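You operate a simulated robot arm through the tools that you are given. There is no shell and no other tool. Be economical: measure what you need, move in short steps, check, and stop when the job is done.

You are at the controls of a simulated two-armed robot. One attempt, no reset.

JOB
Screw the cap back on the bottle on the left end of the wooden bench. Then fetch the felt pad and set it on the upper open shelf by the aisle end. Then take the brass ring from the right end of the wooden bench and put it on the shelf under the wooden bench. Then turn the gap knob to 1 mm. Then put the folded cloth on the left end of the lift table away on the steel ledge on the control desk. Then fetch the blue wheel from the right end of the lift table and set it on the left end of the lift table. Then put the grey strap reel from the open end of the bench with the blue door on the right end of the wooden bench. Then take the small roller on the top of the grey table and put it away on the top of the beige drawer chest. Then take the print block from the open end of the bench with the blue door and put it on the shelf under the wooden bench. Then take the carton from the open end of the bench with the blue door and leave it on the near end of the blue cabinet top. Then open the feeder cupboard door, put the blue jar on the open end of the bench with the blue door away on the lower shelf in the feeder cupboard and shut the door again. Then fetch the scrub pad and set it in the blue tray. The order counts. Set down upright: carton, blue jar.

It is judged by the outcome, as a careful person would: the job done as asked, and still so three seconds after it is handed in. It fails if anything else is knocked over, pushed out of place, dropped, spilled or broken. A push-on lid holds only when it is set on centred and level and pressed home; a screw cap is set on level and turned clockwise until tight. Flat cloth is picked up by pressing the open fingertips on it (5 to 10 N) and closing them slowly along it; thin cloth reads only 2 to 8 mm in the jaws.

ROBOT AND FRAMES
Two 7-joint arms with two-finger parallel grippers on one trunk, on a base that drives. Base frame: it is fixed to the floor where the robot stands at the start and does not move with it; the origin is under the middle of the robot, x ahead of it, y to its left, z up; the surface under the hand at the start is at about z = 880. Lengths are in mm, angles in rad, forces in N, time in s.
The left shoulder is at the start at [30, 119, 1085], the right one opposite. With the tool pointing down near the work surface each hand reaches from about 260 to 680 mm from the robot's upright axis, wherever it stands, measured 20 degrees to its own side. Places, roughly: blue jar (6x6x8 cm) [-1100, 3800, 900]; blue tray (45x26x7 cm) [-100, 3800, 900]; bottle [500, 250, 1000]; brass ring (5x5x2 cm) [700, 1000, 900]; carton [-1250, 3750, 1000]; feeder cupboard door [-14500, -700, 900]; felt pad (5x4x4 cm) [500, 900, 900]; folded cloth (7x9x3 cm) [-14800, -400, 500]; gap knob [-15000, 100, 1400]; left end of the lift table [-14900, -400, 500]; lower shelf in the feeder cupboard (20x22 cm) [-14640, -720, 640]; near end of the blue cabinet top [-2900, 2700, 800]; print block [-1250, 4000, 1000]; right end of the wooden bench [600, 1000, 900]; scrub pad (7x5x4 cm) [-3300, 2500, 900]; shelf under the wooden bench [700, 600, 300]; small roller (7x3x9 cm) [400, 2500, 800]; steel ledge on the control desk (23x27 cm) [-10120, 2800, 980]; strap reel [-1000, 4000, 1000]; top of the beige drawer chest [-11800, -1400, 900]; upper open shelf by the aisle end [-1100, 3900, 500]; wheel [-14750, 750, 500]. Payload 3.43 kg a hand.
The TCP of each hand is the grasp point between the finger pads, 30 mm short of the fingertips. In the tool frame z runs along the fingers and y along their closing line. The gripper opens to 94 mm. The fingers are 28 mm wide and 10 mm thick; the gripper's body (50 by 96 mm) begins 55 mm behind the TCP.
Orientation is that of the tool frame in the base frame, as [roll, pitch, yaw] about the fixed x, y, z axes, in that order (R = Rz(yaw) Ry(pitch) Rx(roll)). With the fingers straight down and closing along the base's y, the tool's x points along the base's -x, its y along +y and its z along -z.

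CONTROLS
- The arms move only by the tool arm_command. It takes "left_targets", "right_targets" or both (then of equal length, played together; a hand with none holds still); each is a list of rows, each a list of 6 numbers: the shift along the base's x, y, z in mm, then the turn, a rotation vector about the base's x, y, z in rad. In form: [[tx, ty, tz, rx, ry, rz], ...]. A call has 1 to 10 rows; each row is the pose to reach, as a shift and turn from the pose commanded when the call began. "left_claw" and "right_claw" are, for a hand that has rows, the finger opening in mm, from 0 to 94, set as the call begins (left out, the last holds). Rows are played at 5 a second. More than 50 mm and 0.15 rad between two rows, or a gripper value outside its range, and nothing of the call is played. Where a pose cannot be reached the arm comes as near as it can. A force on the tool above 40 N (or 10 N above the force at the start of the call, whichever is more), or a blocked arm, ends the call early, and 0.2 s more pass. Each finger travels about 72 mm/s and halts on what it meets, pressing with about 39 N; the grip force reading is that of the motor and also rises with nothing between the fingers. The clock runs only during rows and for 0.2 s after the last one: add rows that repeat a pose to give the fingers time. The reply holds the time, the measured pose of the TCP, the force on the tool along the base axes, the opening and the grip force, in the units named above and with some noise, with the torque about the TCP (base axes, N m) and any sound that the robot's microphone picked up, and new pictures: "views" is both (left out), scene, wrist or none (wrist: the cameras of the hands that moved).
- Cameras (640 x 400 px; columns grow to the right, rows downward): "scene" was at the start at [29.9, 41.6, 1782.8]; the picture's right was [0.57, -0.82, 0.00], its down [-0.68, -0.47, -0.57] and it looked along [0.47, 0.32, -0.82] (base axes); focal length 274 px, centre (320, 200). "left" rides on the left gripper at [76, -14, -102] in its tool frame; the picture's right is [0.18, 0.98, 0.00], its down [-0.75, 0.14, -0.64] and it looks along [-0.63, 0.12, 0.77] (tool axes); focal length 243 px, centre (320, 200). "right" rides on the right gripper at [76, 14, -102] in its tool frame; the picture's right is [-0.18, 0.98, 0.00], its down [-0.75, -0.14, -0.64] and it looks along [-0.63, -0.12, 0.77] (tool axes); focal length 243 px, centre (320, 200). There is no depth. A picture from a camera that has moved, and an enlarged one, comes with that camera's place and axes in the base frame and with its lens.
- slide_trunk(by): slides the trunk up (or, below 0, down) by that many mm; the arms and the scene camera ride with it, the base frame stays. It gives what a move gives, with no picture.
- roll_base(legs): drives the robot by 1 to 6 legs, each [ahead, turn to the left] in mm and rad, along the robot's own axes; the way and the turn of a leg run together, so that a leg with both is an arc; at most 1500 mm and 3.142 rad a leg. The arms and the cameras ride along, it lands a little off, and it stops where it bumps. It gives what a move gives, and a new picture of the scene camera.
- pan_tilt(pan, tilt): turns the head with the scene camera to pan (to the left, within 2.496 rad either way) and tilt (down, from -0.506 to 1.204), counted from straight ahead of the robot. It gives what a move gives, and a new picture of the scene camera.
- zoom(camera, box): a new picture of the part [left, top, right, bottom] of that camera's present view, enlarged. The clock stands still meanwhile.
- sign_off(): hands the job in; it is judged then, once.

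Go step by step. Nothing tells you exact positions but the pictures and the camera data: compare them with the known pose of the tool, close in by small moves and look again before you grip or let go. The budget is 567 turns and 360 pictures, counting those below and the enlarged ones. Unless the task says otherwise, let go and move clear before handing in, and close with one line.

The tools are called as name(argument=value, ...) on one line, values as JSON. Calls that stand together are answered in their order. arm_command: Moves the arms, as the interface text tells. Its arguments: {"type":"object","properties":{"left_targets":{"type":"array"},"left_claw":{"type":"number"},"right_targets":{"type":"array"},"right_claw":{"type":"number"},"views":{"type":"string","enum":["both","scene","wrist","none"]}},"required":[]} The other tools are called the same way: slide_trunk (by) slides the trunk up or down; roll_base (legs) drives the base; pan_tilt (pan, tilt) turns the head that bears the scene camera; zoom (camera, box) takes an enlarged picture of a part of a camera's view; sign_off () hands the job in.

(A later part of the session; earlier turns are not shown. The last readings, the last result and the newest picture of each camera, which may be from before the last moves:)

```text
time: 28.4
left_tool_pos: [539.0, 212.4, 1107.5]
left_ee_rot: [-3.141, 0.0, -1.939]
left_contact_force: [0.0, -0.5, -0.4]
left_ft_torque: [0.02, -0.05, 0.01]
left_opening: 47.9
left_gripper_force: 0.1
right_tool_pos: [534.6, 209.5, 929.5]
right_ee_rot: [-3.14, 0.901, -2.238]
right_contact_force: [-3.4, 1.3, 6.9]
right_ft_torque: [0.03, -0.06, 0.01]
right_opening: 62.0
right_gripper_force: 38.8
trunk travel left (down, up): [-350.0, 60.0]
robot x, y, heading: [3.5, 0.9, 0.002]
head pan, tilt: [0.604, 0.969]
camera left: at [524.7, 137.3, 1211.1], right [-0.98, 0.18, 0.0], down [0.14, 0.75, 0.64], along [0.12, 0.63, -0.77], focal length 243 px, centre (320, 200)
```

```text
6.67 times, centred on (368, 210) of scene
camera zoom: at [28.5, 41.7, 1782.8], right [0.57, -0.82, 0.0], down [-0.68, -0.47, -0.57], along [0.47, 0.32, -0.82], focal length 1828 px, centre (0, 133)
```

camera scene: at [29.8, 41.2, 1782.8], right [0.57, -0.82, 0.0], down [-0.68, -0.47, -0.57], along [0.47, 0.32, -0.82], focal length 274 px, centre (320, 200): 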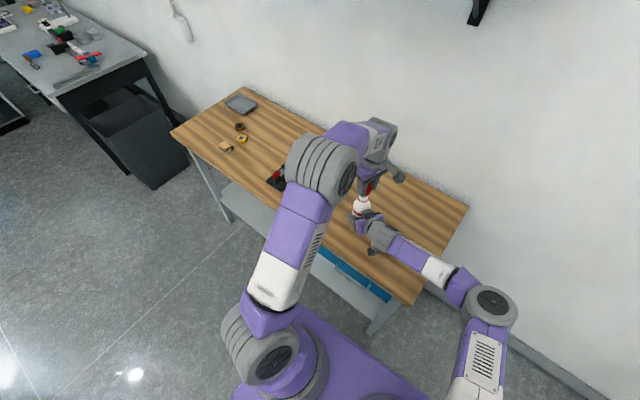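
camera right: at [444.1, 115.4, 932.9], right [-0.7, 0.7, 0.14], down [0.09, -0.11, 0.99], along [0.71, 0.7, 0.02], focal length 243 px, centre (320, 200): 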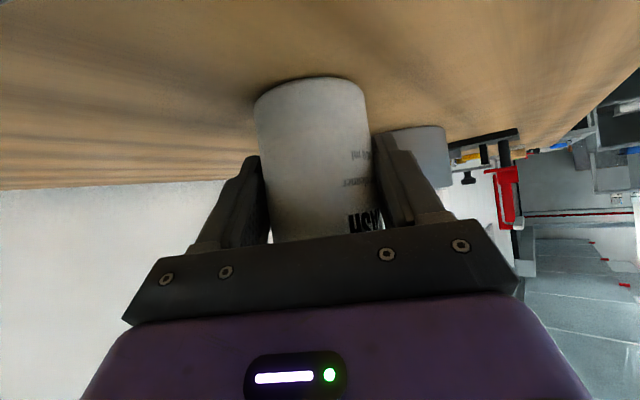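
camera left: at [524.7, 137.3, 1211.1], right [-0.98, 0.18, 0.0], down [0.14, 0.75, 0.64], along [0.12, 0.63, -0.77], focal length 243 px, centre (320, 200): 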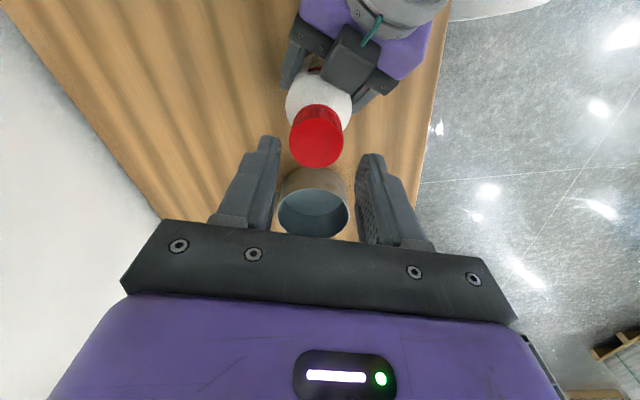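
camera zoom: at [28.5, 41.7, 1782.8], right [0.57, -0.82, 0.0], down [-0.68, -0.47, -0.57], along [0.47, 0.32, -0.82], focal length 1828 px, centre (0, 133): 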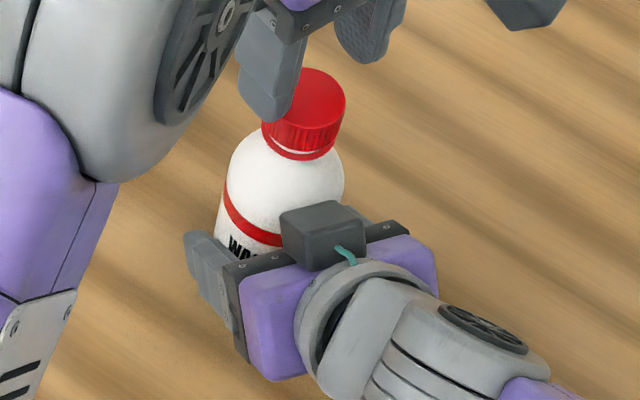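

Bottle is upright with the cap level. Regrip the cap and keep turning.

arm_command(left_targets=[[-0.5, -1.5, -15, 0, 0, 0], [-0.5, -1.5, -30, 0, 0, 0], [-0.5, -1.5, -32, 0, 0, 0]], views="none")

arm_command(left_targets=[[0, 0, 0, 0, 0, 0], [0, 0, 0, 0, 0, 0], [0, 0, 0, 0, 0, -0.15], [0, 0, 0, 0, 0, -0.3], [0, 0, -0.3, 0, 0, -0.45], [0, 0, -0.6, 0, 0, -0.6], [0, 0, -0.8, 0, 0, -0.75], [0, 0, -1, 0, 0, -0.9]], left_claw=25, views="none")

```text
time: 29.2
left_tool_pos: [538.4, 211.5, 1076.7]
left_ee_rot: [-3.141, -0.001, -1.941]
left_contact_force: [0.0, -1.1, 1.1]
left_ft_torque: [0.01, 0.02, -0.02]
left_opening: 47.9
left_gripper_force: 0.0
right_tool_pos: [534.3, 208.1, 927.8]
right_ee_rot: [-3.139, 0.9, -2.238]
right_contact_force: [-3.2, 1.4, 6.9]
right_ft_torque: [0.02, -0.07, 0.01]
right_opening: 61.8
right_gripper_force: 39.0
trunk travel left (down, up): [-350.0, 60.0]
robot x, y, heading: [0.9, -2.2, 0.003]
head pan, tilt: [0.604, 0.969]
```

```text
time: 31.0
left_tool_pos: [538.2, 213.0, 1074.9]
left_ee_rot: [3.141, 0.001, -2.845]
left_contact_force: [5.7, 1.5, 1.9]
left_ft_torque: [-0.11, 0.14, 0.01]
left_opening: 35.4
left_gripper_force: 38.5
right_tool_pos: [534.1, 207.7, 928.0]
right_ee_rot: [-3.14, 0.902, -2.238]
right_contact_force: [-8.1, -0.8, 2.8]
right_ft_torque: [0.35, -1.0, 0.04]
right_opening: 61.9
right_gripper_force: 38.5
trunk travel left (down, up): [-350.0, 60.0]
robot x, y, heading: [-2.0, 1.8, 0.002]
head pan, tilt: [0.604, 0.969]
```

arm_command(left_targets=[[0, 0, -0.2, 0, 0, -0.15], [0, 0, -0.4, 0, 0, -0.3], [0, 0, -0.6, 0, 0, -0.45], [0, 0, -0.8, 0, 0, -0.6], [0, 0, -1, 0, 0, -0.75], [0, 0, -1.2, 0, 0, -0.9], [0, 0, -1.4, 0, 0, -1.05], [0, 0, -1.6, 0, 0, -1.2]], views="none")

```text
time: 32.8
left_tool_pos: [538.1, 212.0, 1072.7]
left_ee_rot: [3.14, 0.0, 2.238]
left_contact_force: [3.0, 12.6, 7.9]
left_ft_torque: [0.84, 0.28, 0.0]
left_opening: 35.6
left_gripper_force: 39.6
right_tool_pos: [534.3, 207.5, 928.6]
right_ee_rot: [-3.137, 0.9, -2.24]
right_contact_force: [-4.0, -12.8, 0.5]
right_ft_torque: [0.78, -0.64, -0.05]
right_opening: 62.2
right_gripper_force: 39.7
trunk travel left (down, up): [-350.0, 60.0]
robot x, y, heading: [-1.7, -0.7, 0.001]
head pan, tilt: [0.604, 0.969]
```

No tightening torque yet; another regrip cycle.

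arm_command(left_targets=[[0, 0, 0, 0, 0, 0], [0, 0, 0, 0, 0, 0], [0, 0, 12, 0, 0, 0], [0, 0, 30, 0, 0, 0], [0, 0, 30, 0, 0, 0.15], [0, 0, 30, 0, 0, 0.3], [0, 0, 30, 0, 0, 0.45], [0, 0, 30, 0, 0, 0.6], [0, 0, 30, 0, 0, 0.75], [0, 0, 30, 0, 0, 0.9]], left_claw=48, views="none")

arm_command(left_targets=[[0, 0, 0, 0, 0, 0.15], [0, 0, 0, 0, 0, 0.3], [0, 0, 0, 0, 0, 0.45], [0, 0, 0, 0, 0, 0.6], [0, 0, 0, 0, 0, 0.75], [0, 0, 0, 0, 0, 0.9], [0, 0, 0, 0, 0, 1.05], [0, 0, 0, 0, 0, 1.2], [0, 0, 0, 0, 0, 1.2]], views="none")

zoom(camera="scene", box=[320, 180, 416, 240])

zoom(camera="left", box=[240, 60, 400, 160])

```text
time: 35.0
left_tool_pos: [537.5, 212.0, 1102.4]
left_ee_rot: [3.142, -0.001, -3.138]
left_contact_force: [0.5, -0.5, -0.2]
left_ft_torque: [0.01, 0.0, 0.01]
left_opening: 48.1
left_gripper_force: 0.0
right_tool_pos: [534.1, 208.5, 929.0]
right_ee_rot: [-3.14, 0.9, -2.239]
right_contact_force: [-1.5, 0.4, -0.1]
right_ft_torque: [-0.05, 0.05, 0.0]
right_opening: 61.9
right_gripper_force: 39.1
trunk travel left (down, up): [-350.0, 60.0]
robot x, y, heading: [0.1, -0.7, -0.005]
head pan, tilt: [0.604, 0.969]
```

```text
time: 37.0
left_tool_pos: [538.6, 210.7, 1102.8]
left_ee_rot: [3.141, 0.0, -1.938]
left_contact_force: [0.3, -0.4, -0.4]
left_ft_torque: [-0.03, -0.04, 0.0]
left_opening: 48.2
left_gripper_force: 0.0
right_tool_pos: [534.9, 208.8, 928.6]
right_ee_rot: [-3.139, 0.901, -2.24]
right_contact_force: [-0.5, 1.0, 2.3]
right_ft_torque: [-0.05, -0.02, -0.02]
right_opening: 61.8
right_gripper_force: 38.4
trunk travel left (down, up): [-350.0, 60.0]
robot x, y, heading: [-4.4, 0.3, 0.001]
head pan, tilt: [0.604, 0.969]
```

```text
6.67 times, centred on (368, 210) of scene
camera zoom: at [29.5, 41.7, 1782.8], right [0.57, -0.82, 0.0], down [-0.68, -0.47, -0.57], along [0.47, 0.32, -0.82], focal length 1828 px, centre (0, 133)
```

zoom: 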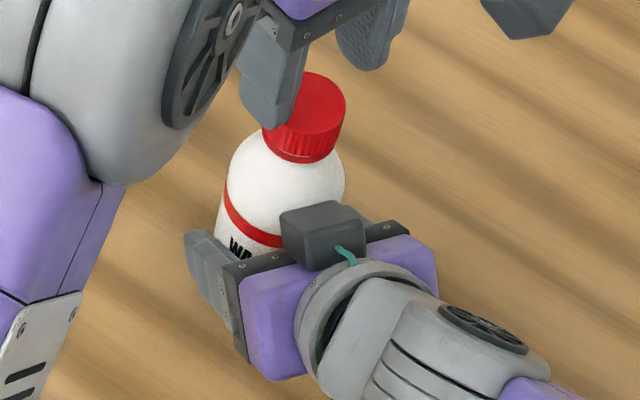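

```text
4.00 times, centred on (320, 110) of left
camera zoom: at [525.0, 135.8, 1206.4], right [-0.98, 0.18, 0.0], down [0.14, 0.75, 0.64], along [0.12, 0.63, -0.77], focal length 970 px, centre (320, 560)
```

zoom: 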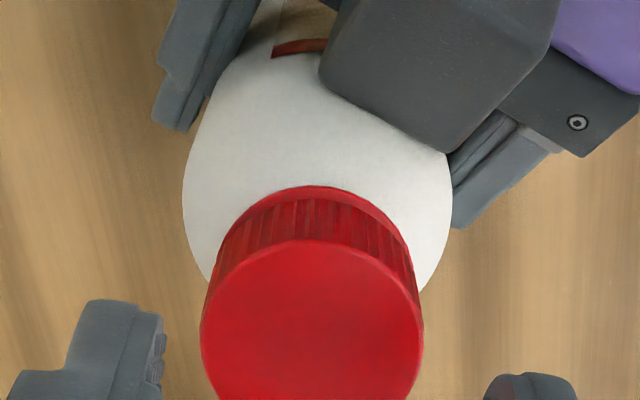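

The cap is lower, near the red ring, and level. Another tightening turn.

arm_command(left_targets=[[0, 0, -15, 0, 0, 0], [0, 0, -30, 0, 0, 0], [0, 0, -32, 0, 0, 0]], views="none")

arm_command(left_targets=[[0, 0, 0, 0, 0, 0], [0, 0, 0, 0, 0, 0], [0, 0, 0, 0, 0, -0.15], [0, 0, 0, 0, 0, -0.3], [0, 0, -0.3, 0, 0, -0.45], [0, 0, -0.6, 0, 0, -0.6], [0, 0, -0.8, 0, 0, -0.75], [0, 0, -1, 0, 0, -0.9]], left_claw=25, views="none")

arm_command(left_targets=[[0, 0, -0.2, 0, 0, -0.15], [0, 0, -0.4, 0, 0, -0.3], [0, 0, -0.6, 0, 0, -0.45], [0, 0, -0.8, 0, 0, -0.6], [0, 0, -1, 0, 0, -0.75], [0, 0, -1.2, 0, 0, -0.9], [0, 0, -1.4, 0, 0, -1.05], [0, 0, -1.6, 0, 0, -1.2]], views="none")

```text
time: 37.8
left_tool_pos: [538.9, 210.4, 1071.3]
left_ee_rot: [-3.141, 0.001, -1.944]
left_contact_force: [0.4, -0.4, -0.5]
left_ft_torque: [-0.03, -0.02, 0.01]
left_opening: 48.0
left_gripper_force: 0.0
right_tool_pos: [534.4, 209.5, 928.4]
right_ee_rot: [-3.14, 0.902, -2.242]
right_contact_force: [-0.9, 0.1, 2.3]
right_ft_torque: [-0.12, -0.03, -0.01]
right_opening: 61.9
right_gripper_force: 38.8
trunk travel left (down, up): [-350.0, 60.0]
robot x, y, heading: [2.4, -0.4, -0.001]
head pan, tilt: [0.604, 0.969]
```

```text
time: 39.6
left_tool_pos: [539.1, 210.0, 1069.6]
left_ee_rot: [3.141, 0.001, -2.845]
left_contact_force: [3.5, 0.9, 0.3]
left_ft_torque: [0.12, 0.61, 0.01]
left_opening: 35.9
left_gripper_force: 38.8
right_tool_pos: [534.2, 209.3, 928.8]
right_ee_rot: [-3.14, 0.901, -2.241]
right_contact_force: [-5.7, -0.3, 0.6]
right_ft_torque: [-0.13, -1.03, -0.06]
right_opening: 62.0
right_gripper_force: 38.6
trunk travel left (down, up): [-350.0, 60.0]
robot x, y, heading: [1.0, 1.4, 0.002]
head pan, tilt: [0.604, 0.969]
```

```text
time: 41.4
left_tool_pos: [539.8, 211.5, 1068.7]
left_ee_rot: [3.14, 0.0, 2.24]
left_contact_force: [1.4, 6.6, 3.5]
left_ft_torque: [0.86, 0.43, 0.01]
left_opening: 35.7
left_gripper_force: 39.0
right_tool_pos: [535.0, 207.3, 929.3]
right_ee_rot: [-3.141, 0.898, -2.243]
right_contact_force: [-3.3, -4.9, 0.0]
right_ft_torque: [0.02, -0.6, -0.08]
right_opening: 61.8
right_gripper_force: 39.2
trunk travel left (down, up): [-350.0, 60.0]
robot x, y, heading: [4.5, -2.2, -0.001]
head pan, tilt: [0.604, 0.969]
```

Still free-turning; one more cycle.

arm_command(left_targets=[[0, 0, 0, 0, 0, 0], [0, 0, 0, 0, 0, 0], [0, 0, 12, 0, 0, 0], [0, 0, 30, 0, 0, 0], [0, 0, 30, 0, 0, 0.15], [0, 0, 30, 0, 0, 0.3], [0, 0, 30, 0, 0, 0.45], [0, 0, 30, 0, 0, 0.6], [0, 0, 30, 0, 0, 0.75], [0, 0, 30, 0, 0, 0.9]], left_claw=48, views="none")

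arm_command(left_targets=[[0, 0, 0, 0, 0, 0.15], [0, 0, 0, 0, 0, 0.3], [0, 0, 0, 0, 0, 0.45], [0, 0, 0, 0, 0, 0.6], [0, 0, 0, 0, 0, 0.75], [0, 0, 0, 0, 0, 0.9], [0, 0, 0, 0, 0, 1.05], [0, 0, 0, 0, 0, 1.2], [0, 0, 0, 0, 0, 1.2]], views="none")

zoom(camera="scene", box=[340, 180, 388, 210])

arm_command(left_targets=[[0, 0, -15, 0, 0, 0], [0, 0, -30, 0, 0, 0], [0, 0, -31, 0, 0, 0]], views="none")

arm_command(left_targets=[[0, 0, 0, 0, 0, 0], [0, 0, 0, 0, 0, 0], [0, 0, 0, 0, 0, -0.15], [0, 0, 0, 0, 0, -0.3], [0, 0, -0.3, 0, 0, -0.45], [0, 0, -0.6, 0, 0, -0.6], [0, 0, -0.8, 0, 0, -0.75], [0, 0, -1, 0, 0, -0.9]], left_claw=25, views="none")

arm_command(left_targets=[[0, 0, -0.2, 0, 0, -0.15], [0, 0, -0.4, 0, 0, -0.3], [0, 0, -0.6, 0, 0, -0.45], [0, 0, -0.8, 0, 0, -0.6], [0, 0, -1, 0, 0, -0.75], [0, 0, -1.2, 0, 0, -0.9], [0, 0, -1.4, 0, 0, -1.05], [0, 0, -1.6, 0, 0, -1.2]], views="none")

```text
time: 43.6
left_tool_pos: [539.0, 210.4, 1098.9]
left_ee_rot: [3.141, 0.001, -3.138]
left_contact_force: [-0.6, 0.1, -0.3]
left_ft_torque: [-0.01, 0.03, 0.01]
left_opening: 48.0
left_gripper_force: 0.0
right_tool_pos: [534.7, 207.2, 928.4]
right_ee_rot: [-3.141, 0.902, -2.24]
right_contact_force: [-0.2, -1.3, 0.3]
right_ft_torque: [-0.1, 0.05, -0.01]
right_opening: 61.9
right_gripper_force: 38.9
trunk travel left (down, up): [-350.0, 60.0]
robot x, y, heading: [-0.3, 1.0, 0.001]
head pan, tilt: [0.604, 0.969]
```

```text
time: 45.6
left_tool_pos: [538.3, 211.8, 1097.6]
left_ee_rot: [-3.141, 0.0, -1.939]
left_contact_force: [-0.5, 0.3, 0.5]
left_ft_torque: [-0.02, -0.01, 0.0]
left_opening: 48.2
left_gripper_force: 0.0
right_tool_pos: [535.3, 208.0, 928.9]
right_ee_rot: [-3.14, 0.902, -2.241]
right_contact_force: [0.6, -0.4, -0.7]
right_ft_torque: [-0.1, 0.02, -0.01]
right_opening: 62.0
right_gripper_force: 39.0
trunk travel left (down, up): [-350.0, 60.0]
robot x, y, heading: [1.3, 0.4, 0.0]
head pan, tilt: [0.604, 0.969]
```

```text
13.33 times, centred on (364, 195) of scene
camera zoom: at [29.9, 41.6, 1782.8], right [0.57, -0.82, 0.0], down [-0.68, -0.47, -0.57], along [0.47, 0.32, -0.82], focal length 3656 px, centre (-267, 267)
```

zoom: 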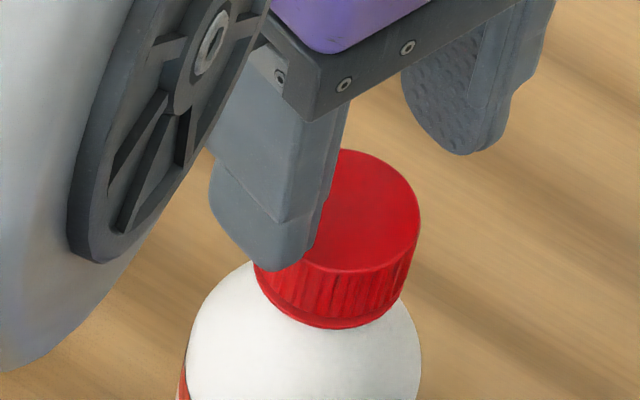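

```text
time: 46.4
left_tool_pos: [537.8, 210.5, 1067.9]
left_ee_rot: [-3.141, -0.001, -1.942]
left_contact_force: [-0.5, -0.5, 0.2]
left_ft_torque: [0.02, 0.0, -0.01]
left_opening: 47.9
left_gripper_force: 0.1
right_tool_pos: [535.1, 208.1, 928.9]
right_ee_rot: [-3.139, 0.899, -2.24]
right_contact_force: [-0.3, 0.1, 0.2]
right_ft_torque: [-0.11, 0.02, -0.01]
right_opening: 61.8
right_gripper_force: 39.0
trunk travel left (down, up): [-350.0, 60.0]
robot x, y, heading: [0.0, -0.4, -0.002]
head pan, tilt: [0.604, 0.969]
```

```text
time: 48.2
left_tool_pos: [538.6, 210.7, 1065.9]
left_ee_rot: [3.141, -0.001, -2.844]
left_contact_force: [0.3, 0.5, 5.0]
left_ft_torque: [0.2, 0.21, 0.74]
left_opening: 35.6
left_gripper_force: 39.0
right_tool_pos: [534.5, 207.8, 928.8]
right_ee_rot: [3.141, 0.899, -2.241]
right_contact_force: [0.5, 0.8, 0.1]
right_ft_torque: [-0.12, -0.18, -0.73]
right_opening: 62.2
right_gripper_force: 38.9
trunk travel left (down, up): [-350.0, 60.0]
robot x, y, heading: [0.7, -3.1, -0.005]
head pan, tilt: [0.604, 0.969]
```

```text
time: 50.0
left_tool_pos: [538.5, 211.7, 1065.5]
left_ee_rot: [3.14, 0.001, 2.241]
left_contact_force: [2.3, 5.3, 2.0]
left_ft_torque: [0.25, -0.13, 0.68]
left_opening: 35.9
left_gripper_force: 39.0
right_tool_pos: [535.8, 208.4, 928.5]
right_ee_rot: [-3.139, 0.901, -2.239]
right_contact_force: [-2.0, -3.2, 0.2]
right_ft_torque: [0.29, -0.14, -0.7]
right_opening: 62.0
right_gripper_force: 39.1
trunk travel left (down, up): [-350.0, 60.0]
robot x, y, heading: [0.7, -0.5, -0.003]
head pan, tilt: [0.604, 0.969]
```

Torque of ~0.7 N·m on both hands: the cap is tight. Releasing and backing both hands off.

arm_command(left_targets=[[0, 0, 0, 0, 0, 0], [0, 0, 0, 0, 0, 0], [0, 0, 15, 0, 0, 0], [0, 0, 45, 0, 0, 0.15], [0, 0, 85, 0, 0, 0.3], [0, 0, 125, 0, 0, 0.45], [-40, 20, 140, 0, 0, 0.6], [-80, 40, 150, 0, 0, 0.75], [-120, 60, 150, 0, 0, 0.9]], left_claw=48, views="none")

arm_command(right_targets=[[0, 0, 0, 0, 0, 0], [0, 0, 0, 0, 0, 0], [-12, -16, 14, 0, 0, 0], [-27, -34, 35, 0, 0, 0], [-45, -56, 57, 0, 0, 0], [-60, -76, 78, 0, 0, 0], [-75, -120, 90, 0, 0, 0], [-90, -165, 100, 0, 0, 0]], right_claw=94, views="scene")

```text
time: 52.0
left_tool_pos: [415.9, 271.7, 1214.0]
left_ee_rot: [-3.141, 0.001, -3.14]
left_contact_force: [0.2, 0.1, -0.1]
left_ft_torque: [-0.01, -0.03, -0.02]
left_opening: 48.3
left_gripper_force: 0.1
right_tool_pos: [534.0, 207.9, 927.9]
right_ee_rot: [-3.138, 0.899, -2.238]
right_contact_force: [-1.8, -1.5, 0.1]
right_ft_torque: [-0.14, 0.06, -0.06]
right_opening: 62.1
right_gripper_force: 39.1
trunk travel left (down, up): [-350.0, 60.0]
robot x, y, heading: [-0.9, -1.2, 0.0]
head pan, tilt: [0.604, 0.969]
```

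```text
time: 53.8
left_tool_pos: [416.4, 270.3, 1214.7]
left_ee_rot: [3.142, 0.0, 3.14]
left_contact_force: [0.2, 0.3, -0.4]
left_ft_torque: [0.03, 0.01, -0.01]
left_opening: 47.8
left_gripper_force: 0.0
right_tool_pos: [443.3, 42.7, 1029.4]
right_ee_rot: [-3.141, 0.901, -2.24]
right_contact_force: [0.2, -0.4, 0.5]
right_ft_torque: [0.03, -0.02, 0.0]
right_opening: 93.8
right_gripper_force: 0.0
trunk travel left (down, up): [-350.0, 60.0]
robot x, y, heading: [0.7, -0.9, -0.0]
head pan, tilt: [0.604, 0.969]
camera scene: at [28.7, 40.1, 1782.8], right [0.57, -0.82, 0.0], down [-0.68, -0.47, -0.57], along [0.47, 0.32, -0.82], focal length 274 px, centre (320, 200)
```

scene: 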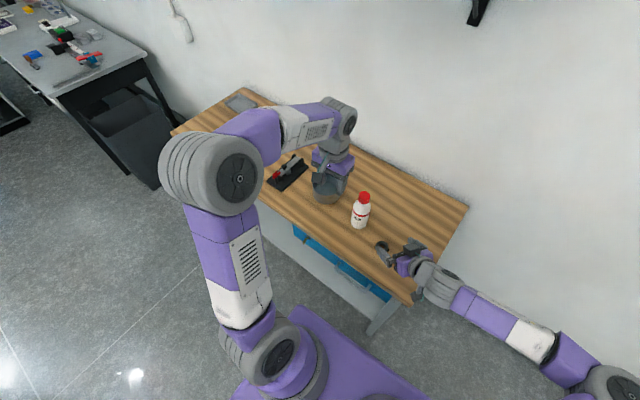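

The bottle is capped and standing. Restoring the right hand to neutral and tucking both arms for driving.

arm_command(right_targets=[[-15, -20, 20, 0, 0, -0.15], [-30, -40, 40, 0, 0, -0.3], [-45, -60, 60, 0, 0, -0.45], [-60, -80, 80, 0, 0, -0.6], [-70, -110, 100, 0, 0, -0.75], [-80, -140, 120, 0, 0, -0.9]], left_targets=[[-25, 10, 0, 0, 0, 0], [-50, 20, 0, 0, 0, 0], [-75, 30, 0, 0, 0, 0], [-100, 40, 0, 0, 0, 0], [-125, 50, 0, 0, 0, 0], [-140, 60, 0, 0, 0, 0]], views="none")

arm_command(right_targets=[[0, 0, 10, 0, 0.15, 0], [-5, -10, 20, 0, 0.3, 0], [-10, -20, 30, 0, 0.45, 0], [-15, -30, 40, 0, 0.6, 0], [-20, -40, 50, 0, 0.75, 0], [-25, -50, 50, 0, 0.9, 0]], views="none")

pan_tilt(pan=1.1, tilt=0.6)

```text
time: 55.2
left_tool_pos: [277.0, 331.5, 1214.6]
left_ee_rot: [3.14, 0.001, 3.14]
left_contact_force: [0.0, -0.3, 0.1]
left_ft_torque: [-0.02, 0.0, 0.02]
left_opening: 48.0
left_gripper_force: 0.1
right_tool_pos: [409.0, -75.7, 1162.8]
right_ee_rot: [-3.139, 0.898, 3.14]
right_contact_force: [-0.3, 0.2, 0.0]
right_ft_torque: [0.0, 0.01, 0.02]
right_opening: 93.6
right_gripper_force: 0.1
right hand out of reach, approached as far as the arm can: row 3, 4, 5, 6
trunk travel left (down, up): [-350.0, 60.0]
robot x, y, heading: [1.4, 1.2, -0.004]
head pan, tilt: [0.604, 0.969]
```

```text
time: 56.6
left_tool_pos: [278.4, 330.3, 1214.5]
left_ee_rot: [-3.141, -0.001, -3.141]
left_contact_force: [-0.2, -1.8, 0.6]
left_ft_torque: [0.0, 0.0, 0.01]
left_opening: 47.9
left_gripper_force: 0.0
right_tool_pos: [385.7, -125.3, 1212.1]
right_ee_rot: [3.141, -0.003, -3.14]
right_contact_force: [-0.5, 0.1, -0.9]
right_ft_torque: [0.01, -0.04, -0.01]
right_opening: 93.8
right_gripper_force: 0.1
trunk travel left (down, up): [-350.0, 60.0]
robot x, y, heading: [0.8, 1.6, 0.0]
head pan, tilt: [0.604, 0.969]
```

```text
time: 57.5
left_tool_pos: [279.2, 329.9, 1215.0]
left_ee_rot: [3.141, 0.001, -3.141]
left_contact_force: [0.7, 1.1, -0.2]
left_ft_torque: [0.0, -0.02, -0.02]
left_opening: 47.8
left_gripper_force: 0.2
right_tool_pos: [386.3, -125.3, 1211.1]
right_ee_rot: [3.141, 0.002, -3.141]
right_contact_force: [-0.1, -0.5, -0.6]
right_ft_torque: [-0.01, -0.01, 0.0]
right_opening: 94.1
right_gripper_force: 0.1
trunk travel left (down, up): [-350.0, 60.0]
robot x, y, heading: [2.0, 0.8, -0.0]
head pan, tilt: [1.1, 0.6]
camera scene: at [11.2, 79.8, 1812.4], right [0.89, -0.45, 0.0], down [-0.26, -0.5, -0.82], along [0.38, 0.73, -0.57], focal length 274 px, centre (320, 200)
```

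scene: 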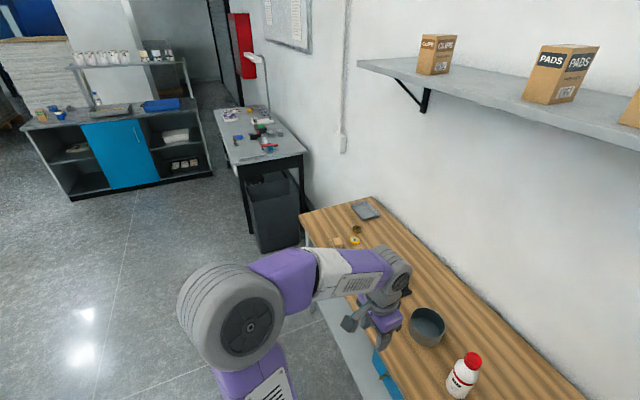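

I can see the whole route: the blue-door bench ahead-left and the grey table beyond. First, drive over to the felt pad.

roll_base(legs=[[-150, 0], [0, 1.571], [800, 0], [0, -1.571], [120, 0]])

pan_tilt(pan=0.3, tilt=0.9)

```text
time: 71.3
left_tool_pos: [240.4, 1138.0, 1215.5]
left_ee_rot: [-3.141, 0.0, -3.131]
left_contact_force: [0.4, -0.9, 0.1]
left_ft_torque: [-0.03, 0.04, -0.03]
left_opening: 48.1
left_gripper_force: 0.0
right_tool_pos: [351.2, 682.7, 1211.1]
right_ee_rot: [3.141, -0.001, -3.131]
right_contact_force: [0.0, 0.0, 0.3]
right_ft_torque: [0.0, 0.01, 0.01]
right_opening: 94.2
right_gripper_force: 0.0
trunk travel left (down, up): [-350.0, 60.0]
robot x, y, heading: [-30.7, 804.1, 0.009]
head pan, tilt: [1.1, 0.6]
camera scene: at [-24.7, 883.9, 1812.5], right [0.9, -0.45, 0.0], down [-0.25, -0.51, -0.83], along [0.37, 0.74, -0.56], focal length 274 px, centre (320, 200)
```

scene: 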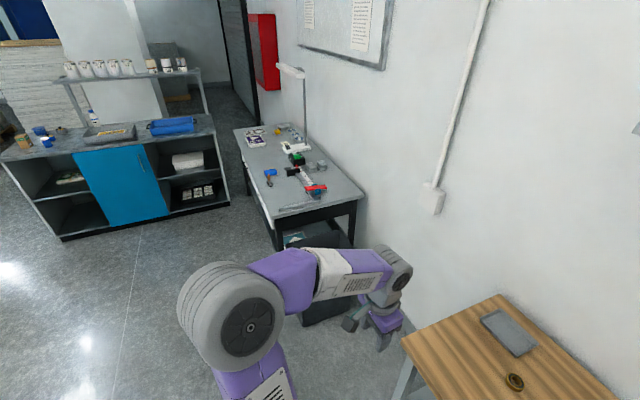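

```text
time: 72.4
left_tool_pos: [240.5, 1137.0, 1214.3]
left_ee_rot: [-3.14, 0.0, -3.133]
left_contact_force: [0.4, -0.1, 0.8]
left_ft_torque: [0.0, 0.03, 0.02]
left_opening: 48.1
left_gripper_force: 0.0
right_tool_pos: [351.4, 681.6, 1212.0]
right_ee_rot: [3.14, 0.0, -3.132]
right_contact_force: [1.2, 0.2, -0.2]
right_ft_torque: [0.0, 0.02, 0.02]
right_opening: 94.4
right_gripper_force: 0.0
trunk travel left (down, up): [-350.0, 60.0]
robot x, y, heading: [-30.2, 806.7, 0.008]
head pan, tilt: [0.3, 0.901]
camera scene: at [8.5, 827.9, 1787.7], right [0.31, -0.95, 0.0], down [-0.75, -0.24, -0.62], along [0.59, 0.19, -0.78], focal length 274 px, centre (320, 200)
```

scene: 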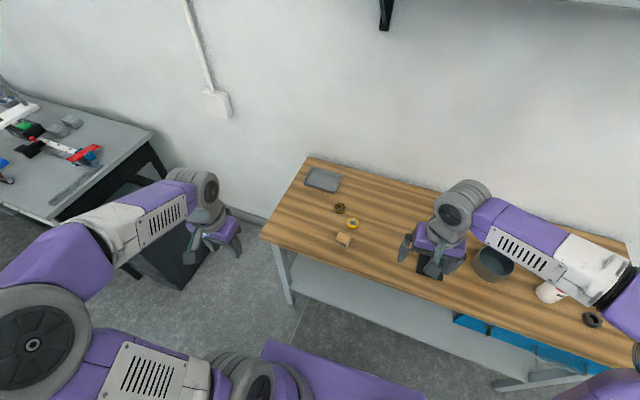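

Zoom in on the objects at this end.

zoom(camera="scene", box=[296, 160, 392, 260])

```text
4.00 times, centred on (344, 210) of scene
camera zoom: at [8.5, 827.9, 1787.7], right [0.31, -0.95, 0.0], down [-0.75, -0.24, -0.62], along [0.59, 0.19, -0.78], focal length 1097 px, centre (224, 160)
```

zoom: 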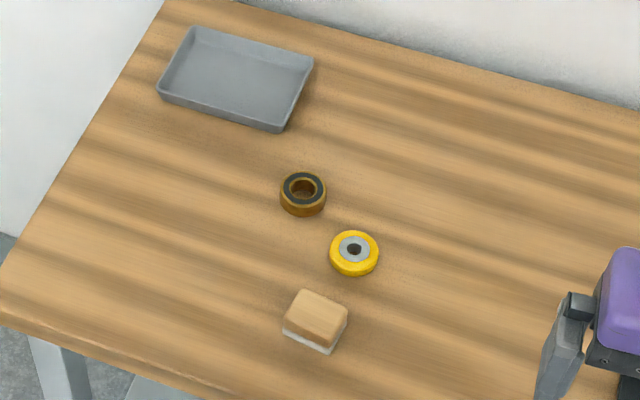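

The tan felt pad is at about (523,905), roughly 51 mm along y. The left hand will take it with a forward tilt so it can be set into the shelf the same way.

arm_command(left_targets=[[25, -30, -10, 0, -0.1, 0], [50, -60, -30, 0, -0.2, 0], [78, -90, -50, 0, -0.3, 0], [105, -120, -80, 0, -0.4, 0], [132, -150, -110, 0, -0.5, 0], [158, -180, -140, 0, -0.6, 0], [184, -205, -180, 0, -0.7, 0], [205, -232, -215, 0, -0.8, 0], [205, -232, -215, 0, -0.8, 0]], left_claw=94)

```text
refused: row 4 steps farther than a row can; nothing moved
```

arm_command(left_targets=[[22, -25, -20, 0, -0.1, 0], [44, -50, -42, 0, -0.2, 0], [67, -76, -66, 0, -0.3, 0], [90, -102, -90, 0, -0.4, 0], [113, -128, -114, 0, -0.5, 0], [136, -154, -138, 0, -0.6, 0], [159, -180, -162, 0, -0.7, 0], [182, -206, -188, 0, -0.8, 0], [205, -232, -215, 0, -0.8, 0], [205, -232, -215, 0, -0.8, 0]], left_claw=94)

```text
time: 74.6
left_tool_pos: [446.3, 905.9, 998.7]
left_ee_rot: [-3.131, 0.801, -3.126]
left_contact_force: [-0.1, 0.0, 0.0]
left_ft_torque: [0.0, 0.01, 0.01]
left_opening: 94.0
left_gripper_force: 0.0
right_tool_pos: [351.7, 682.5, 1212.4]
right_ee_rot: [3.14, 0.001, -3.132]
right_contact_force: [-0.1, 0.0, -0.4]
right_ft_torque: [-0.01, -0.05, -0.03]
right_opening: 94.0
right_gripper_force: 0.1
trunk travel left (down, up): [-350.0, 60.0]
robot x, y, heading: [-32.5, 805.8, 0.01]
head pan, tilt: [0.3, 0.901]
camera scene: at [7.1, 828.1, 1787.8], right [0.3, -0.95, 0.0], down [-0.75, -0.24, -0.62], along [0.59, 0.19, -0.78], focal length 274 px, centre (320, 200)
camera left: at [318.9, 891.5, 1017.3], right [-0.14, 0.98, -0.14], down [0.06, 0.15, 0.99], along [0.99, 0.12, -0.08], focal length 243 px, centre (320, 200)
```

scene: 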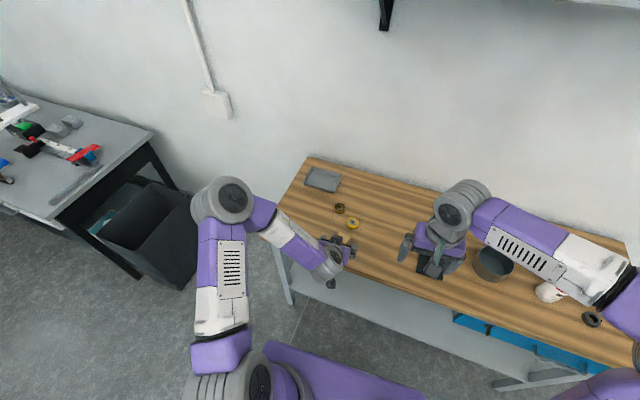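
left: 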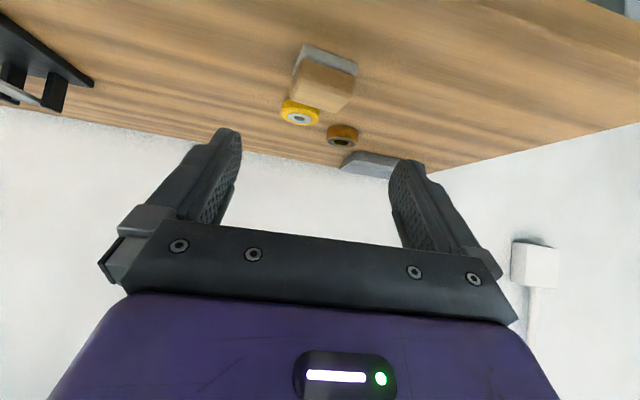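

Advancing over the pad.

arm_command(left_targets=[[27, -1, -27, 0, 0, 0], [54, -2, -54, 0, 0, 0], [68, -2, -68, 0, 0, 0], [81, -2, -81, 0, 0, 0]], views="wrist")

```text
time: 75.6
left_tool_pos: [527.4, 903.0, 919.9]
left_ee_rot: [-3.132, 0.8, -3.13]
left_contact_force: [0.2, 0.6, -0.4]
left_ft_torque: [0.0, 0.03, 0.03]
left_opening: 93.9
left_gripper_force: 0.1
right_tool_pos: [352.4, 682.5, 1211.4]
right_ee_rot: [3.141, -0.001, -3.132]
right_contact_force: [1.2, -0.2, -0.7]
right_ft_torque: [0.01, 0.03, -0.02]
right_opening: 93.9
right_gripper_force: 0.0
trunk travel left (down, up): [-350.0, 60.0]
robot x, y, heading: [-32.7, 804.6, 0.007]
head pan, tilt: [0.3, 0.901]
camera left: at [401.2, 889.8, 936.3], right [-0.13, 0.98, -0.14], down [0.06, 0.15, 0.99], along [0.99, 0.12, -0.08], focal length 243 px, centre (320, 200)
```

left: 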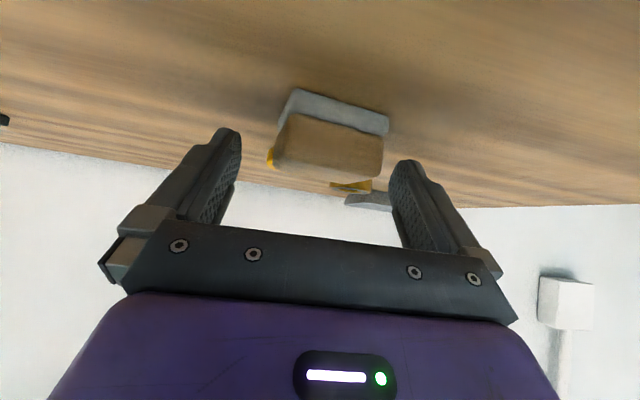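

Slightly deeper, then close.

arm_command(left_targets=[[6, 1, -5, 0, 0, 0], [6, 1, -5, 0, 0, 0]], views="none")

arm_command(left_targets=[[0, 0, 0, 0, 0, 0], [0, 0, 0, 0, 0, 0], [0, 0, 0, 0, 0, 0], [0, 0, 0, 0, 0, 0], [0, 0, 0, 0, 0, 0]], left_claw=35, views="wrist")

```text
time: 76.2
left_tool_pos: [532.7, 904.1, 913.5]
left_ee_rot: [-3.131, 0.8, -3.127]
left_contact_force: [0.6, -0.8, -0.4]
left_ft_torque: [0.0, 0.01, -0.01]
left_opening: 93.9
left_gripper_force: 0.0
right_tool_pos: [351.7, 682.9, 1211.2]
right_ee_rot: [-3.14, 0.0, -3.132]
right_contact_force: [0.6, 0.5, 0.7]
right_ft_torque: [-0.01, 0.03, 0.02]
right_opening: 94.0
right_gripper_force: 0.0
trunk travel left (down, up): [-350.0, 60.0]
robot x, y, heading: [-35.4, 805.8, 0.008]
head pan, tilt: [0.3, 0.901]
```

```text
time: 77.4
left_tool_pos: [531.2, 905.2, 913.7]
left_ee_rot: [-3.132, 0.802, -3.128]
left_contact_force: [0.6, 1.2, 1.0]
left_ft_torque: [-0.03, 0.08, -0.01]
left_opening: 54.4
left_gripper_force: 38.5
right_tool_pos: [352.0, 683.8, 1212.0]
right_ee_rot: [3.141, 0.001, -3.131]
right_contact_force: [0.2, 0.2, 0.6]
right_ft_torque: [-0.02, 0.0, -0.04]
right_opening: 93.9
right_gripper_force: 0.0
trunk travel left (down, up): [-350.0, 60.0]
robot x, y, heading: [-35.3, 805.5, 0.006]
head pan, tilt: [0.3, 0.901]
camera left: at [406.5, 890.6, 931.6], right [-0.14, 0.98, -0.14], down [0.06, 0.15, 0.99], along [0.99, 0.12, -0.08], focal length 243 px, centre (320, 200)
```

left: 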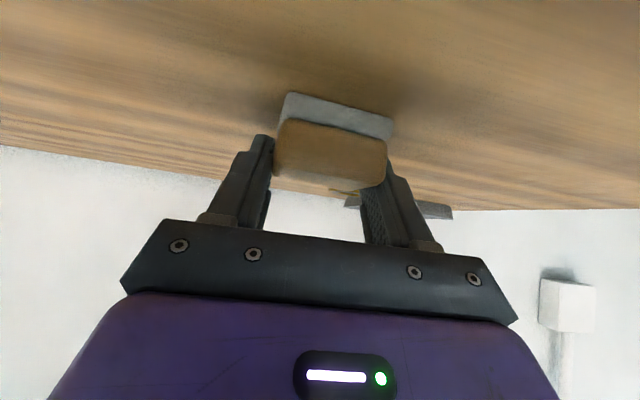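

Pad is held. Lift, tuck in, and drive toward the blue-door bench, stopping short to look.

arm_command(left_targets=[[0, 0, 40, 0, 0, 0], [-15, 0, 85, 0, 0, 0], [-40, 15, 120, 0, 0, 0], [-75, 35, 145, 0, 0, 0], [-110, 55, 165, 0, 0, 0], [-145, 75, 185, 0, 0, 0], [-180, 95, 205, 0, 0, 0], [-215, 115, 225, 0, 0, 0], [-240, 135, 235, 0, 0, 0]], views="none")

roll_base(legs=[[-100, 0], [0, 1.93], [1200, 0], [1100, 0], [0, -0.36]])

pan_tilt(pan=0.0, tilt=0.7)

```text
time: 79.4
left_tool_pos: [364.4, 1047.6, 1165.1]
left_ee_rot: [-3.133, 0.795, -3.129]
left_contact_force: [0.9, 0.5, -1.0]
left_ft_torque: [0.04, -0.02, -0.01]
left_opening: 54.3
left_gripper_force: 38.7
left hand out of reach, approached as far as the arm can: row 7, 8, 9
right_tool_pos: [352.4, 681.9, 1210.5]
right_ee_rot: [3.141, -0.001, -3.133]
right_contact_force: [-0.1, -0.2, -0.5]
right_ft_torque: [0.0, -0.02, 0.01]
right_opening: 93.8
right_gripper_force: 0.1
trunk travel left (down, up): [-350.0, 60.0]
robot x, y, heading: [-35.6, 800.7, 0.009]
head pan, tilt: [0.3, 0.901]
```

```text
time: 97.2
left_tool_pos: [-1210.1, 3352.4, 1166.8]
left_ee_rot: [-3.132, 0.799, -1.561]
left_contact_force: [0.6, -0.1, -1.3]
left_ft_torque: [0.02, 0.0, -0.02]
left_opening: 53.2
left_gripper_force: 39.1
right_tool_pos: [-843.3, 3339.0, 1210.7]
right_ee_rot: [-3.141, 0.0, -1.566]
right_contact_force: [0.4, 0.5, -1.0]
right_ft_torque: [0.0, 0.01, 0.0]
right_opening: 94.1
right_gripper_force: 0.1
trunk travel left (down, up): [-350.0, 60.0]
robot x, y, heading: [-967.8, 2951.6, 1.573]
head pan, tilt: [0.3, 0.901]
camera scene: at [-988.5, 2995.6, 1787.7], right [0.95, 0.3, 0.0], down [0.24, -0.75, -0.62], along [-0.19, 0.59, -0.78], focal length 274 px, centre (320, 200)
```

scene: 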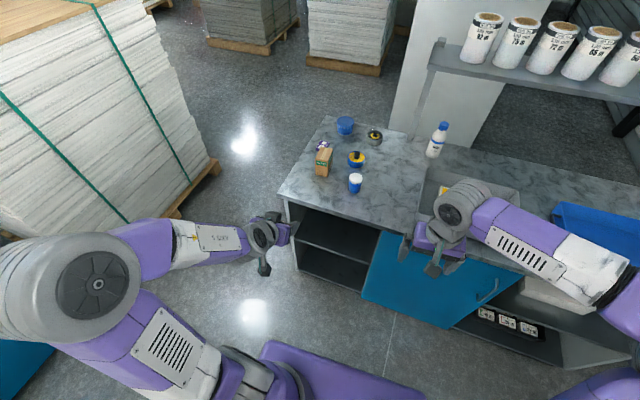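

```text
time: 98.0
left_tool_pos: [-1210.5, 3353.7, 1165.9]
left_ee_rot: [-3.13, 0.8, -1.557]
left_contact_force: [-0.4, 0.3, -0.7]
left_ft_torque: [0.01, 0.02, 0.03]
left_opening: 53.5
left_gripper_force: 39.0
right_tool_pos: [-844.4, 3338.7, 1211.0]
right_ee_rot: [-3.141, 0.0, -1.562]
right_contact_force: [0.7, 0.2, -0.2]
right_ft_torque: [-0.01, 0.01, 0.0]
right_opening: 94.1
right_gripper_force: 0.1
trunk travel left (down, up): [-350.0, 60.0]
robot x, y, heading: [-964.4, 2950.7, 1.578]
head pan, tilt: [0.0, 0.7]
camera scene: at [-966.7, 3008.6, 1803.8], right [1.0, 0.01, 0.0], down [0.0, -0.64, -0.76], along [-0.01, 0.76, -0.64], focal length 274 px, centre (320, 200)
```

scene: 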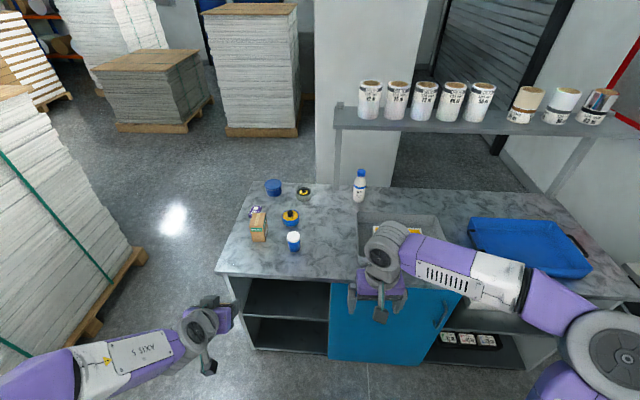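

The upper open shelf spans x≈−1370…−940, z≈500, front edge y≈3655. Retract the right hand, lower the trunk, then advance.

arm_command(right_targets=[[20, -20, 0, 0, 0, 0], [40, -40, 0, 0, 0, 0], [60, -60, 0, 0, 0, 0], [80, -80, 0, 0, 0, 0]], views="none")

slide_trunk(by=-350)

roll_base(legs=[[200, 0]])

```text
time: 99.0
left_tool_pos: [-1210.8, 3352.0, 1166.3]
left_ee_rot: [-3.129, 0.799, -1.559]
left_contact_force: [-0.4, -0.6, -1.3]
left_ft_torque: [0.01, 0.01, -0.03]
left_opening: 53.5
left_gripper_force: 38.8
right_tool_pos: [-764.2, 3258.4, 1212.4]
right_ee_rot: [3.141, 0.001, -1.565]
right_contact_force: [0.8, -0.4, -0.1]
right_ft_torque: [-0.02, 0.0, -0.03]
right_opening: 93.7
right_gripper_force: 0.2
trunk travel left (down, up): [-350.0, 60.0]
robot x, y, heading: [-963.2, 2952.5, 1.573]
head pan, tilt: [0.0, 0.7]
```

```text
time: 102.5
left_tool_pos: [-1209.5, 3352.6, 817.3]
left_ee_rot: [-3.132, 0.799, -1.561]
left_contact_force: [-0.2, 0.0, -0.1]
left_ft_torque: [-0.02, 0.0, 0.02]
left_opening: 53.1
left_gripper_force: 38.5
right_tool_pos: [-764.5, 3258.7, 862.9]
right_ee_rot: [-3.14, -0.001, -1.564]
right_contact_force: [0.3, 0.1, 0.8]
right_ft_torque: [-0.01, 0.04, 0.02]
right_opening: 93.8
right_gripper_force: 0.0
trunk travel left (down, up): [0.0, 410.0]
robot x, y, heading: [-968.4, 2949.7, 1.578]
head pan, tilt: [0.0, 0.7]
```

```text
time: 104.1
left_tool_pos: [-1211.8, 3551.2, 817.4]
left_ee_rot: [-3.129, 0.799, -1.562]
left_contact_force: [0.4, 0.2, -0.6]
left_ft_torque: [0.01, 0.0, 0.02]
left_opening: 53.3
left_gripper_force: 39.3
right_tool_pos: [-765.8, 3457.1, 861.5]
right_ee_rot: [-3.141, -0.001, -1.564]
right_contact_force: [-0.1, 0.1, 0.9]
right_ft_torque: [-0.01, -0.04, 0.0]
right_opening: 93.8
right_gripper_force: 0.0
trunk travel left (down, up): [0.0, 410.0]
robot x, y, heading: [-966.0, 3152.2, 1.581]
head pan, tilt: [0.0, 0.7]
camera scene: at [-967.7, 3208.2, 1453.8], right [1.0, 0.01, 0.0], down [0.0, -0.64, -0.76], along [0.0, 0.76, -0.64], focal length 274 px, centre (320, 200)
```

scene: 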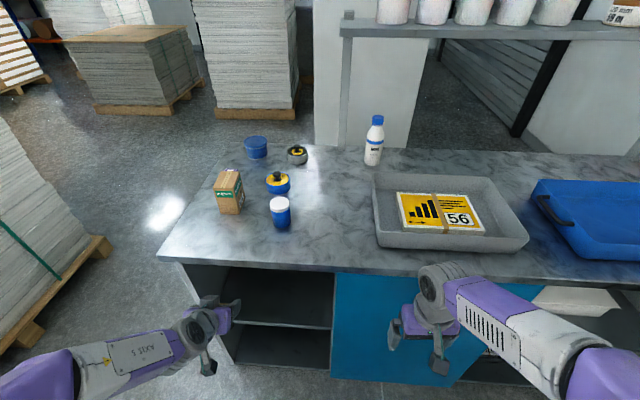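

Zoom into the shelf interior to check for items.

zoom(camera="scene", box=[170, 240, 346, 350])

zoom(camera="left", box=[0, 0, 640, 400])

```text
3.64 times, centred on (258, 295) of scene
camera zoom: at [-967.7, 3208.2, 1453.8], right [1.0, 0.01, 0.0], down [0.0, -0.64, -0.76], along [0.0, 0.76, -0.64], focal length 997 px, centre (546, -146)
```

zoom: 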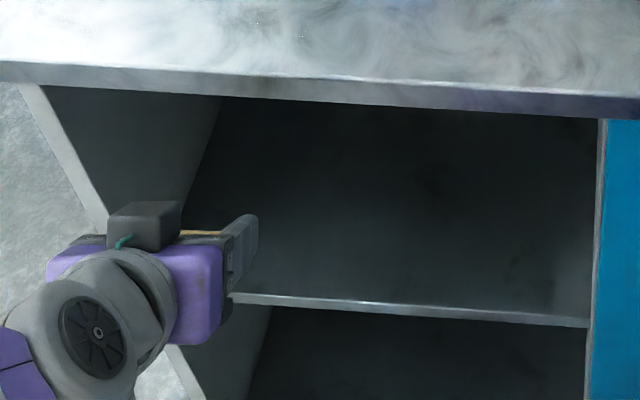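

```text
1.00 times, centred on (320, 200) of left (not enlarged: the box is as wide or as high as the picture)
camera zoom: at [-1196.2, 3426.2, 834.0], right [-0.98, -0.13, -0.14], down [-0.15, 0.07, 0.99], along [-0.12, 0.99, -0.08], focal length 243 px, centre (320, 200)
```

zoom: 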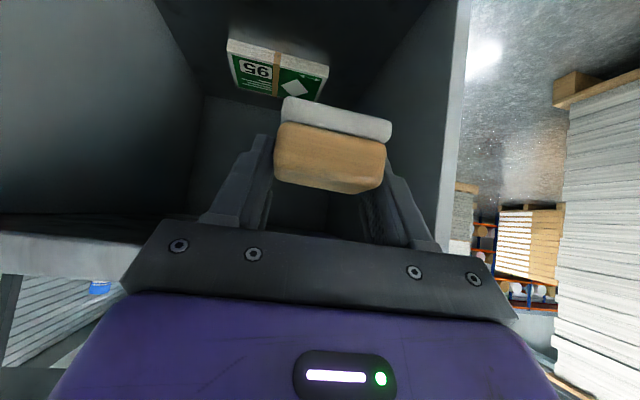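

There's a pack at the back of the shelf (y≈3950). I'll set the pad at about (−1130, 3765), in front of it: down first, then in.

arm_command(left_targets=[[16, 0, -40, 0, 0, 0], [32, 0, -80, 0, 0, 0], [48, 0, -120, 0, 0, 0], [64, 0, -160, 0, 0, 0], [80, 0, -200, 0, 0, 0], [80, 0, -220, 0, 0, 0]], views="none")

arm_command(left_targets=[[0, 45, 0, 0, 0, 0], [0, 90, 0, 0, 0, 0], [0, 135, -10, 0, 0, 0], [0, 175, -25, 0, 0, 0], [0, 210, -40, 0, 0, 0], [0, 215, -45, 0, 0, 0]], views="both")

```text
time: 105.5
left_tool_pos: [-1211.3, 3551.1, 816.5]
left_ee_rot: [-3.129, 0.799, -1.56]
left_contact_force: [-0.4, -0.3, -0.4]
left_ft_torque: [0.0, -0.02, 0.02]
left_opening: 53.3
left_gripper_force: 39.1
left hand out of reach, approached as far as the arm can: row 1, 2, 3, 4, 5, 6
right_tool_pos: [-764.5, 3457.9, 861.1]
right_ee_rot: [3.142, -0.002, -1.565]
right_contact_force: [0.1, 0.3, -0.7]
right_ft_torque: [0.01, 0.0, 0.02]
right_opening: 94.1
right_gripper_force: 0.1
trunk travel left (down, up): [0.0, 410.0]
robot x, y, heading: [-970.7, 3149.8, 1.582]
head pan, tilt: [0.0, 0.7]
```

```text
time: 106.2
left_tool_pos: [-1212.7, 3642.5, 810.2]
left_ee_rot: [-3.135, 0.793, -1.562]
left_contact_force: [-6.3, -27.2, 8.7]
left_ft_torque: [2.02, -0.45, -0.46]
left_opening: 53.3
left_gripper_force: 38.9
right_tool_pos: [-767.7, 3455.1, 862.7]
right_ee_rot: [3.14, 0.004, -1.564]
right_contact_force: [-0.4, 0.2, 0.6]
right_ft_torque: [0.0, 0.01, 0.02]
right_opening: 94.1
right_gripper_force: 0.1
trunk travel left (down, up): [0.0, 410.0]
robot x, y, heading: [-970.5, 3150.2, 1.579]
head pan, tilt: [0.0, 0.7]
stopped in row 3 (left hand): the force on the tool passed its limit at 164 N (the readings are from after the stop); the commanded pose is now the measured one
camera scene: at [-968.1, 3202.4, 1454.3], right [1.0, 0.01, 0.0], down [0.01, -0.64, -0.77], along [-0.01, 0.77, -0.64], focal length 274 px, centre (320, 200)
camera left: at [-1196.8, 3517.4, 829.5], right [-0.98, -0.13, -0.13], down [-0.14, 0.07, 0.99], along [-0.12, 0.99, -0.09], focal length 243 px, centre (320, 200)
```

scene: 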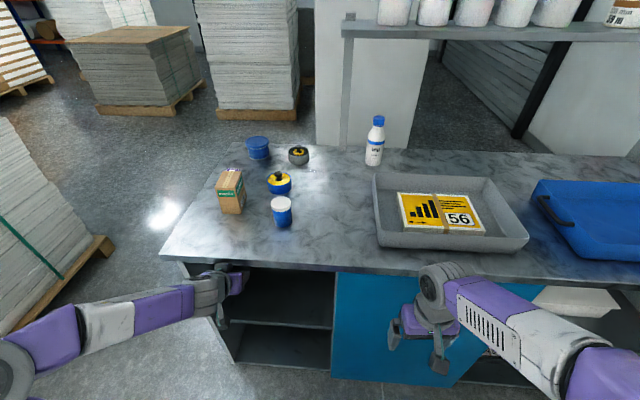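
left: 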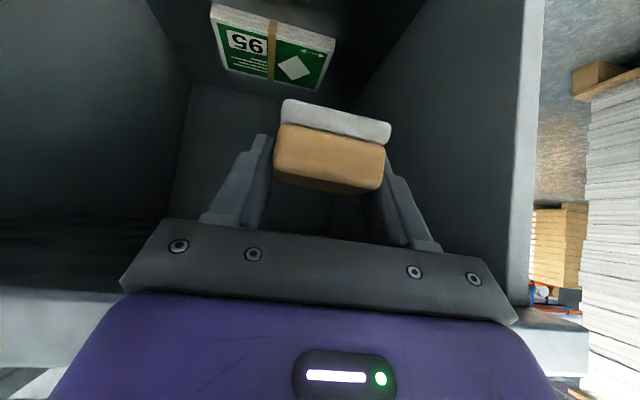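

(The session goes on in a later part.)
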